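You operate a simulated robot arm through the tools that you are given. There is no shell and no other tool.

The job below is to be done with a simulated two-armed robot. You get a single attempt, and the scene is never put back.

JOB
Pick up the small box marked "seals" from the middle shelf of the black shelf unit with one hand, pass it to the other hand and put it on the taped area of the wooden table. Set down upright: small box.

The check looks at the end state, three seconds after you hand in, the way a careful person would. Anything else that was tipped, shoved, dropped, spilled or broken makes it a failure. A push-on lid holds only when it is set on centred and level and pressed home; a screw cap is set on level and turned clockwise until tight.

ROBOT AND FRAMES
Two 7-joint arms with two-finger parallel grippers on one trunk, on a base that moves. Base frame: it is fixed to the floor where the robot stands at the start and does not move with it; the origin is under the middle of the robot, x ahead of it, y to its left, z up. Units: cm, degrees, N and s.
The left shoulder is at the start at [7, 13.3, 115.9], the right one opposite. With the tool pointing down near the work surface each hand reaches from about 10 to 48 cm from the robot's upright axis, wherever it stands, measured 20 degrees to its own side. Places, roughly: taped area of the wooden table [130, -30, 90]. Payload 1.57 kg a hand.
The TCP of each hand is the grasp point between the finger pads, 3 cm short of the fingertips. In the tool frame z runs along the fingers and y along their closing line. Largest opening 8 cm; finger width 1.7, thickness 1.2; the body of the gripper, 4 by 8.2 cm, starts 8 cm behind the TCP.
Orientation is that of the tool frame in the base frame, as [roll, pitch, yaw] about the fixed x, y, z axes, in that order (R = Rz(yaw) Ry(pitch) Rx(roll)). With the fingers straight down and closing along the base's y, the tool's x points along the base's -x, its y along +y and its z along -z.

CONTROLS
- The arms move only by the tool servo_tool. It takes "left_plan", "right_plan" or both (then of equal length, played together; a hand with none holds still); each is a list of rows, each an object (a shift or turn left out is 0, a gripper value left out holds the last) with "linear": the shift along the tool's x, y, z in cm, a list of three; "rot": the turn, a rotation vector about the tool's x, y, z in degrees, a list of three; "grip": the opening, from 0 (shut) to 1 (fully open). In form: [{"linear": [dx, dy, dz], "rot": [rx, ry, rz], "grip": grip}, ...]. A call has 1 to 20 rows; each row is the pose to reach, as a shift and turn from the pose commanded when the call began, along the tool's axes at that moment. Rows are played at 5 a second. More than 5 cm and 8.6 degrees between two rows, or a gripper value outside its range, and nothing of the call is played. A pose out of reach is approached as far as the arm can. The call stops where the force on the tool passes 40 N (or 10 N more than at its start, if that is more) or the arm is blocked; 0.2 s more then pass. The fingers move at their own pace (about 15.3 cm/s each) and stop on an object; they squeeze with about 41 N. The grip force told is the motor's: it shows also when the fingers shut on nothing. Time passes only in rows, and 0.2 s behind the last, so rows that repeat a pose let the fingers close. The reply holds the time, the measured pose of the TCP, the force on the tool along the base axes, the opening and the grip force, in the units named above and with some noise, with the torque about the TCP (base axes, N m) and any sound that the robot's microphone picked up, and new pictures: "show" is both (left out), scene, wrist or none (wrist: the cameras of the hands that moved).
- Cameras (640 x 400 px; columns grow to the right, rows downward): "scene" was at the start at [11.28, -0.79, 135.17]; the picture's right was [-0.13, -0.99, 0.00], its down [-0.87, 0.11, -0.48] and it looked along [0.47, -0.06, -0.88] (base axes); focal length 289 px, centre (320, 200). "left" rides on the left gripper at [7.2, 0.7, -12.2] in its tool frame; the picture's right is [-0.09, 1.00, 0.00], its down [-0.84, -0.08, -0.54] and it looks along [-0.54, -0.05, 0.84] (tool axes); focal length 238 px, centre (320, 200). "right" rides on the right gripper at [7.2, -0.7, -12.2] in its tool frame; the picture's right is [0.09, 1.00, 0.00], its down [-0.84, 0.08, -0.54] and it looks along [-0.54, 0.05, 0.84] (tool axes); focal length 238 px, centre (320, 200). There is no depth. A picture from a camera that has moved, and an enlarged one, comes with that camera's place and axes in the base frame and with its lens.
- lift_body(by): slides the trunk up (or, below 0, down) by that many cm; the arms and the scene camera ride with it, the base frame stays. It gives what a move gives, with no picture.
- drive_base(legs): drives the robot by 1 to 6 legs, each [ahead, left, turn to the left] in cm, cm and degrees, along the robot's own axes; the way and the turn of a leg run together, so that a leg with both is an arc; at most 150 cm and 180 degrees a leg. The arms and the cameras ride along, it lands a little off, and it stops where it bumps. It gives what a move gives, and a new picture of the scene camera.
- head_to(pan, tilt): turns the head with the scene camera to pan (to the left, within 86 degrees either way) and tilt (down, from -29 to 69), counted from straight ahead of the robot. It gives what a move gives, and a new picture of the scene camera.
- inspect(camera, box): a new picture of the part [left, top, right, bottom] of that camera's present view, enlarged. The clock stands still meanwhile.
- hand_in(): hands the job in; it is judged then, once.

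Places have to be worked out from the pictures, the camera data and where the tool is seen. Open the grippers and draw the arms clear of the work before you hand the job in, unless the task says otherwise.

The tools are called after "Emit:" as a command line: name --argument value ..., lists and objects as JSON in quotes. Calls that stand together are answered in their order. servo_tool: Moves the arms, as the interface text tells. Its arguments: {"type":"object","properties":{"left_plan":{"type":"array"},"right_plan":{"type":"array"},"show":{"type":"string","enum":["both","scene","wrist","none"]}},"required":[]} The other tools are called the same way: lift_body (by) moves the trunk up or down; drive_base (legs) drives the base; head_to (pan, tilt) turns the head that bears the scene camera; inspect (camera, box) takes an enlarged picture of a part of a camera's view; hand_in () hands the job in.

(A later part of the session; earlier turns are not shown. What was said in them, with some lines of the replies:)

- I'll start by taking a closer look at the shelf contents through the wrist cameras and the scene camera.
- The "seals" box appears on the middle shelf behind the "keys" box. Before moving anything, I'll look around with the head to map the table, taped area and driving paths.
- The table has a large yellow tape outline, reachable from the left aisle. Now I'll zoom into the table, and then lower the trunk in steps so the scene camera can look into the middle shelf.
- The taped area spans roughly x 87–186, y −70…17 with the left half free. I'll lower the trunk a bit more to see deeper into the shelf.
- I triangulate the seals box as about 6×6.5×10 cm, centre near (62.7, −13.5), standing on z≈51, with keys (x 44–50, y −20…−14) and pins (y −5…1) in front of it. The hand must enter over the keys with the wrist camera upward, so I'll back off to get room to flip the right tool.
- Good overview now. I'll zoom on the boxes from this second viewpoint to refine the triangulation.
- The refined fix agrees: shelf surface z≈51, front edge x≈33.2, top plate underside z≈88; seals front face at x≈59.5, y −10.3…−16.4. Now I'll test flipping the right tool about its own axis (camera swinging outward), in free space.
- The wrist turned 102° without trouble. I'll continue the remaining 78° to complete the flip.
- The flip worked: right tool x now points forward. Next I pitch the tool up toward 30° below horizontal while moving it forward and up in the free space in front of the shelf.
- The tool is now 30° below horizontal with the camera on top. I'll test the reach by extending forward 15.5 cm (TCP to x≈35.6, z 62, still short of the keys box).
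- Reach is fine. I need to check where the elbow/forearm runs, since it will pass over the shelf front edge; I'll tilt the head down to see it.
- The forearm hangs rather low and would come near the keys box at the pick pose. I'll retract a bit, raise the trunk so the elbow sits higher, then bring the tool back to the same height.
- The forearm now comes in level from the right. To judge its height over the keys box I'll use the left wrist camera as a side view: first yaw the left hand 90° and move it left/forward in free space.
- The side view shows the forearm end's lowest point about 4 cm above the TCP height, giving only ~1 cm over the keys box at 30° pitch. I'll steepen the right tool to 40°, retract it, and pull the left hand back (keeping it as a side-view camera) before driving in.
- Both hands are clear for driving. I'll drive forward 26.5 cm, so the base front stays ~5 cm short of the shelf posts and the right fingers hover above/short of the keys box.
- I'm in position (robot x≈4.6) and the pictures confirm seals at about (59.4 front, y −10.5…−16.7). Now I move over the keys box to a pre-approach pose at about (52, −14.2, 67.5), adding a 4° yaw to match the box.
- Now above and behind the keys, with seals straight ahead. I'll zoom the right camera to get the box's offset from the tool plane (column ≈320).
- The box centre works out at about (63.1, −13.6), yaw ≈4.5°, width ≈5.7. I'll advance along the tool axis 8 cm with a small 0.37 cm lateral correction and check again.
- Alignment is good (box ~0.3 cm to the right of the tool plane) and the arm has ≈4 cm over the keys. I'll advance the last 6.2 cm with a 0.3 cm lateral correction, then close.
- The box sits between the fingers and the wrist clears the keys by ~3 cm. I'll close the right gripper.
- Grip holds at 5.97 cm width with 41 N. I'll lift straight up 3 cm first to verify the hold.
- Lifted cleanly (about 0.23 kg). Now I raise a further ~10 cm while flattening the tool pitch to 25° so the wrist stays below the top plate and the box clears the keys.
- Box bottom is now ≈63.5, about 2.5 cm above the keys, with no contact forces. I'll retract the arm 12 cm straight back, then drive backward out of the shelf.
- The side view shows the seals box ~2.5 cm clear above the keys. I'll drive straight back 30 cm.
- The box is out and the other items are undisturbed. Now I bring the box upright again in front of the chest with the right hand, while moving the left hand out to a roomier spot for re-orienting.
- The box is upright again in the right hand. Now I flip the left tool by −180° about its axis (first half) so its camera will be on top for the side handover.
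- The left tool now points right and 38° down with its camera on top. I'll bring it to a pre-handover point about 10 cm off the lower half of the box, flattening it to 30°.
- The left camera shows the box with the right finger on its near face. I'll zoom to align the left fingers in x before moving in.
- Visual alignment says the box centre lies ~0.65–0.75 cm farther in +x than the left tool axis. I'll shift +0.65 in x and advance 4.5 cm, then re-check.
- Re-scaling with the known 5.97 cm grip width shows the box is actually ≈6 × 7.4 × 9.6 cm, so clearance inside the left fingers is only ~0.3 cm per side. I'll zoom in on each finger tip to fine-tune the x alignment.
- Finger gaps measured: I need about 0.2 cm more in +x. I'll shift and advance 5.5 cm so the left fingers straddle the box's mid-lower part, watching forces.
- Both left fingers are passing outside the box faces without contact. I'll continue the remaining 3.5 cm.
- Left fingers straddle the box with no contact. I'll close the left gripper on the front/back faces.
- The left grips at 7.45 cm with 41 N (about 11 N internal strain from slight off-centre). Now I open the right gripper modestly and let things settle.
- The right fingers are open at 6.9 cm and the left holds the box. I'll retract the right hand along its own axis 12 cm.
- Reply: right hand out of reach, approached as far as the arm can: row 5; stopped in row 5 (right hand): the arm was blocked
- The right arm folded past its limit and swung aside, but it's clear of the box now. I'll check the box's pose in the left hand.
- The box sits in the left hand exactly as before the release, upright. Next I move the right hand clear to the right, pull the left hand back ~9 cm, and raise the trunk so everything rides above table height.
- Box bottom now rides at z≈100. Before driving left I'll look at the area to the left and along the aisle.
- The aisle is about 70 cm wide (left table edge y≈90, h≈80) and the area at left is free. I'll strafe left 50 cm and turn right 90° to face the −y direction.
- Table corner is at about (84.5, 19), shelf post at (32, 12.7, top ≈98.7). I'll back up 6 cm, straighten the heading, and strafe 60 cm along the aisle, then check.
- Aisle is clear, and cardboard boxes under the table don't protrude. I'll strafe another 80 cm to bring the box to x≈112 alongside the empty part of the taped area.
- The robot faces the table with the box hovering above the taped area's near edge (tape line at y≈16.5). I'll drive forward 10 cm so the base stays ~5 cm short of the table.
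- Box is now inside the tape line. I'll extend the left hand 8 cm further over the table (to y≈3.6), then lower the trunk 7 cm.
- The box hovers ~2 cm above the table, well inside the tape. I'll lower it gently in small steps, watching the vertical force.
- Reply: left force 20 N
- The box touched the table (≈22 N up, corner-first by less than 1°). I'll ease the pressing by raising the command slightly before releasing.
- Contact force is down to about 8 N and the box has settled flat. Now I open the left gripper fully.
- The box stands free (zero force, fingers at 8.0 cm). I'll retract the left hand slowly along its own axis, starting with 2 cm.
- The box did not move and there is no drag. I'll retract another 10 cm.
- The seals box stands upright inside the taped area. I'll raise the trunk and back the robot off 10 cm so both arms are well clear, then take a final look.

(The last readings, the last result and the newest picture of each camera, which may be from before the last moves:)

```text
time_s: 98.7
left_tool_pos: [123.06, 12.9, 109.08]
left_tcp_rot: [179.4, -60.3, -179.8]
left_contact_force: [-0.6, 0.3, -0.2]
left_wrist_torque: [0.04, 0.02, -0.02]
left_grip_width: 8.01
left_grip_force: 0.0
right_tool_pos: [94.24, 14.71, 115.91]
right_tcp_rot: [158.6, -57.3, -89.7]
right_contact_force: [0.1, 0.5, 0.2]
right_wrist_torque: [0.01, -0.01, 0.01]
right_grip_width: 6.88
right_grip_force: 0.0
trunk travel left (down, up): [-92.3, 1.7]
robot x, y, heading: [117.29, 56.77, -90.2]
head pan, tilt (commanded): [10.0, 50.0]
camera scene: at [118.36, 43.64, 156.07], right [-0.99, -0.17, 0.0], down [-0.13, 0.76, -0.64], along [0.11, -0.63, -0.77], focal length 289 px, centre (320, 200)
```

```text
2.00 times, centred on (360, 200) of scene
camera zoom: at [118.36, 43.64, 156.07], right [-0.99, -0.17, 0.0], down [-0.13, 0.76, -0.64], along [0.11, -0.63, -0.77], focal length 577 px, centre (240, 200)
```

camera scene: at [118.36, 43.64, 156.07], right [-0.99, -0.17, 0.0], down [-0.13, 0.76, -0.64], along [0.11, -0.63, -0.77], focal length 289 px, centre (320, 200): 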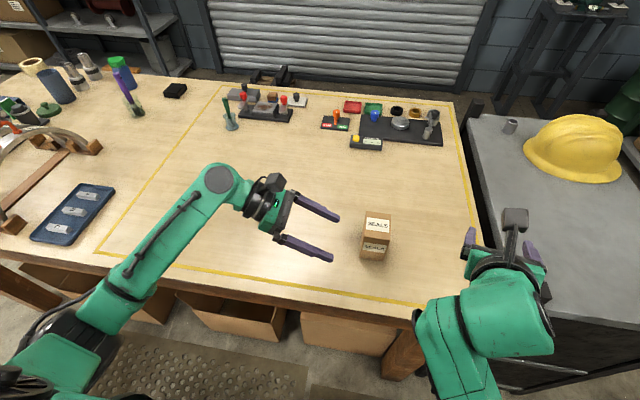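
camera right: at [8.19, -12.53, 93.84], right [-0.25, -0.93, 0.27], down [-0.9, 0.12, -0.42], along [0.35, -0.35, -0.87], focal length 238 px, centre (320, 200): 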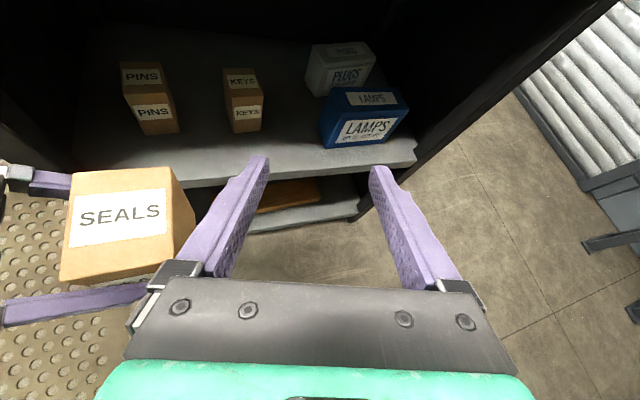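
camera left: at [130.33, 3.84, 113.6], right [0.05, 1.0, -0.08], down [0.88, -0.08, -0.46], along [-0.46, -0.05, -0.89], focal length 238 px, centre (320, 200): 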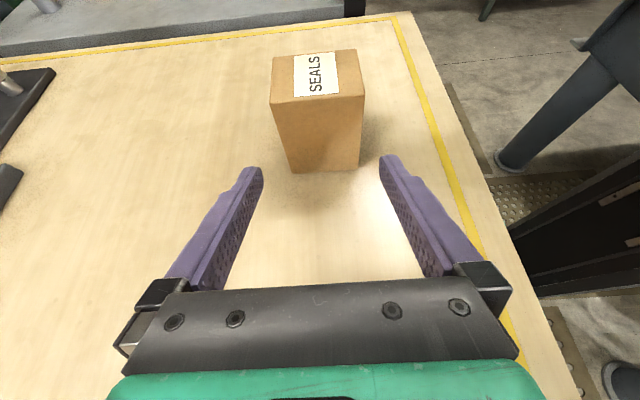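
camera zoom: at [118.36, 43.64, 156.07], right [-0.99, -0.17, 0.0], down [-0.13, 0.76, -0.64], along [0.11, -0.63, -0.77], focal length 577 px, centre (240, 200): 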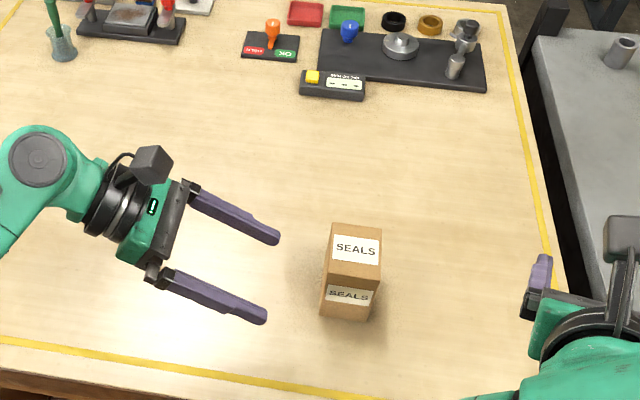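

The seals box stands upright inside the taped rectangle, both grippers are open and clear, and nothing else was disturbed. I'm handing in.

Emit:
hand_in

```text
The job is handed in.
```

The small "seals" box is standing upright inside the taped area of the wooden table. It sits about 13 cm in from the nearest tape line. I've handed the job in.

- **Pick:** the right hand took the box from the middle shelf, going over the "keys" box and clearing it by about 3 cm.
- **Pass:** the left hand gripped the box in mid-air in front of the shelf, and then the right hand let go. As it pulled back, the right arm reached its folding limit and swung sideways. It stayed clear, and the box did not move in the left hand's grip.
- **Set down:** the box touched the table slightly corner-first, settled flat, and did not move when the left hand let go and drew back.

After backing out of the shelf, the camera showed "keys", "pins", "plugs" and "lamps" still in place. The final view shows the helmet and the items on the table undisturbed. Both grippers are open and both arms are clear of the table.
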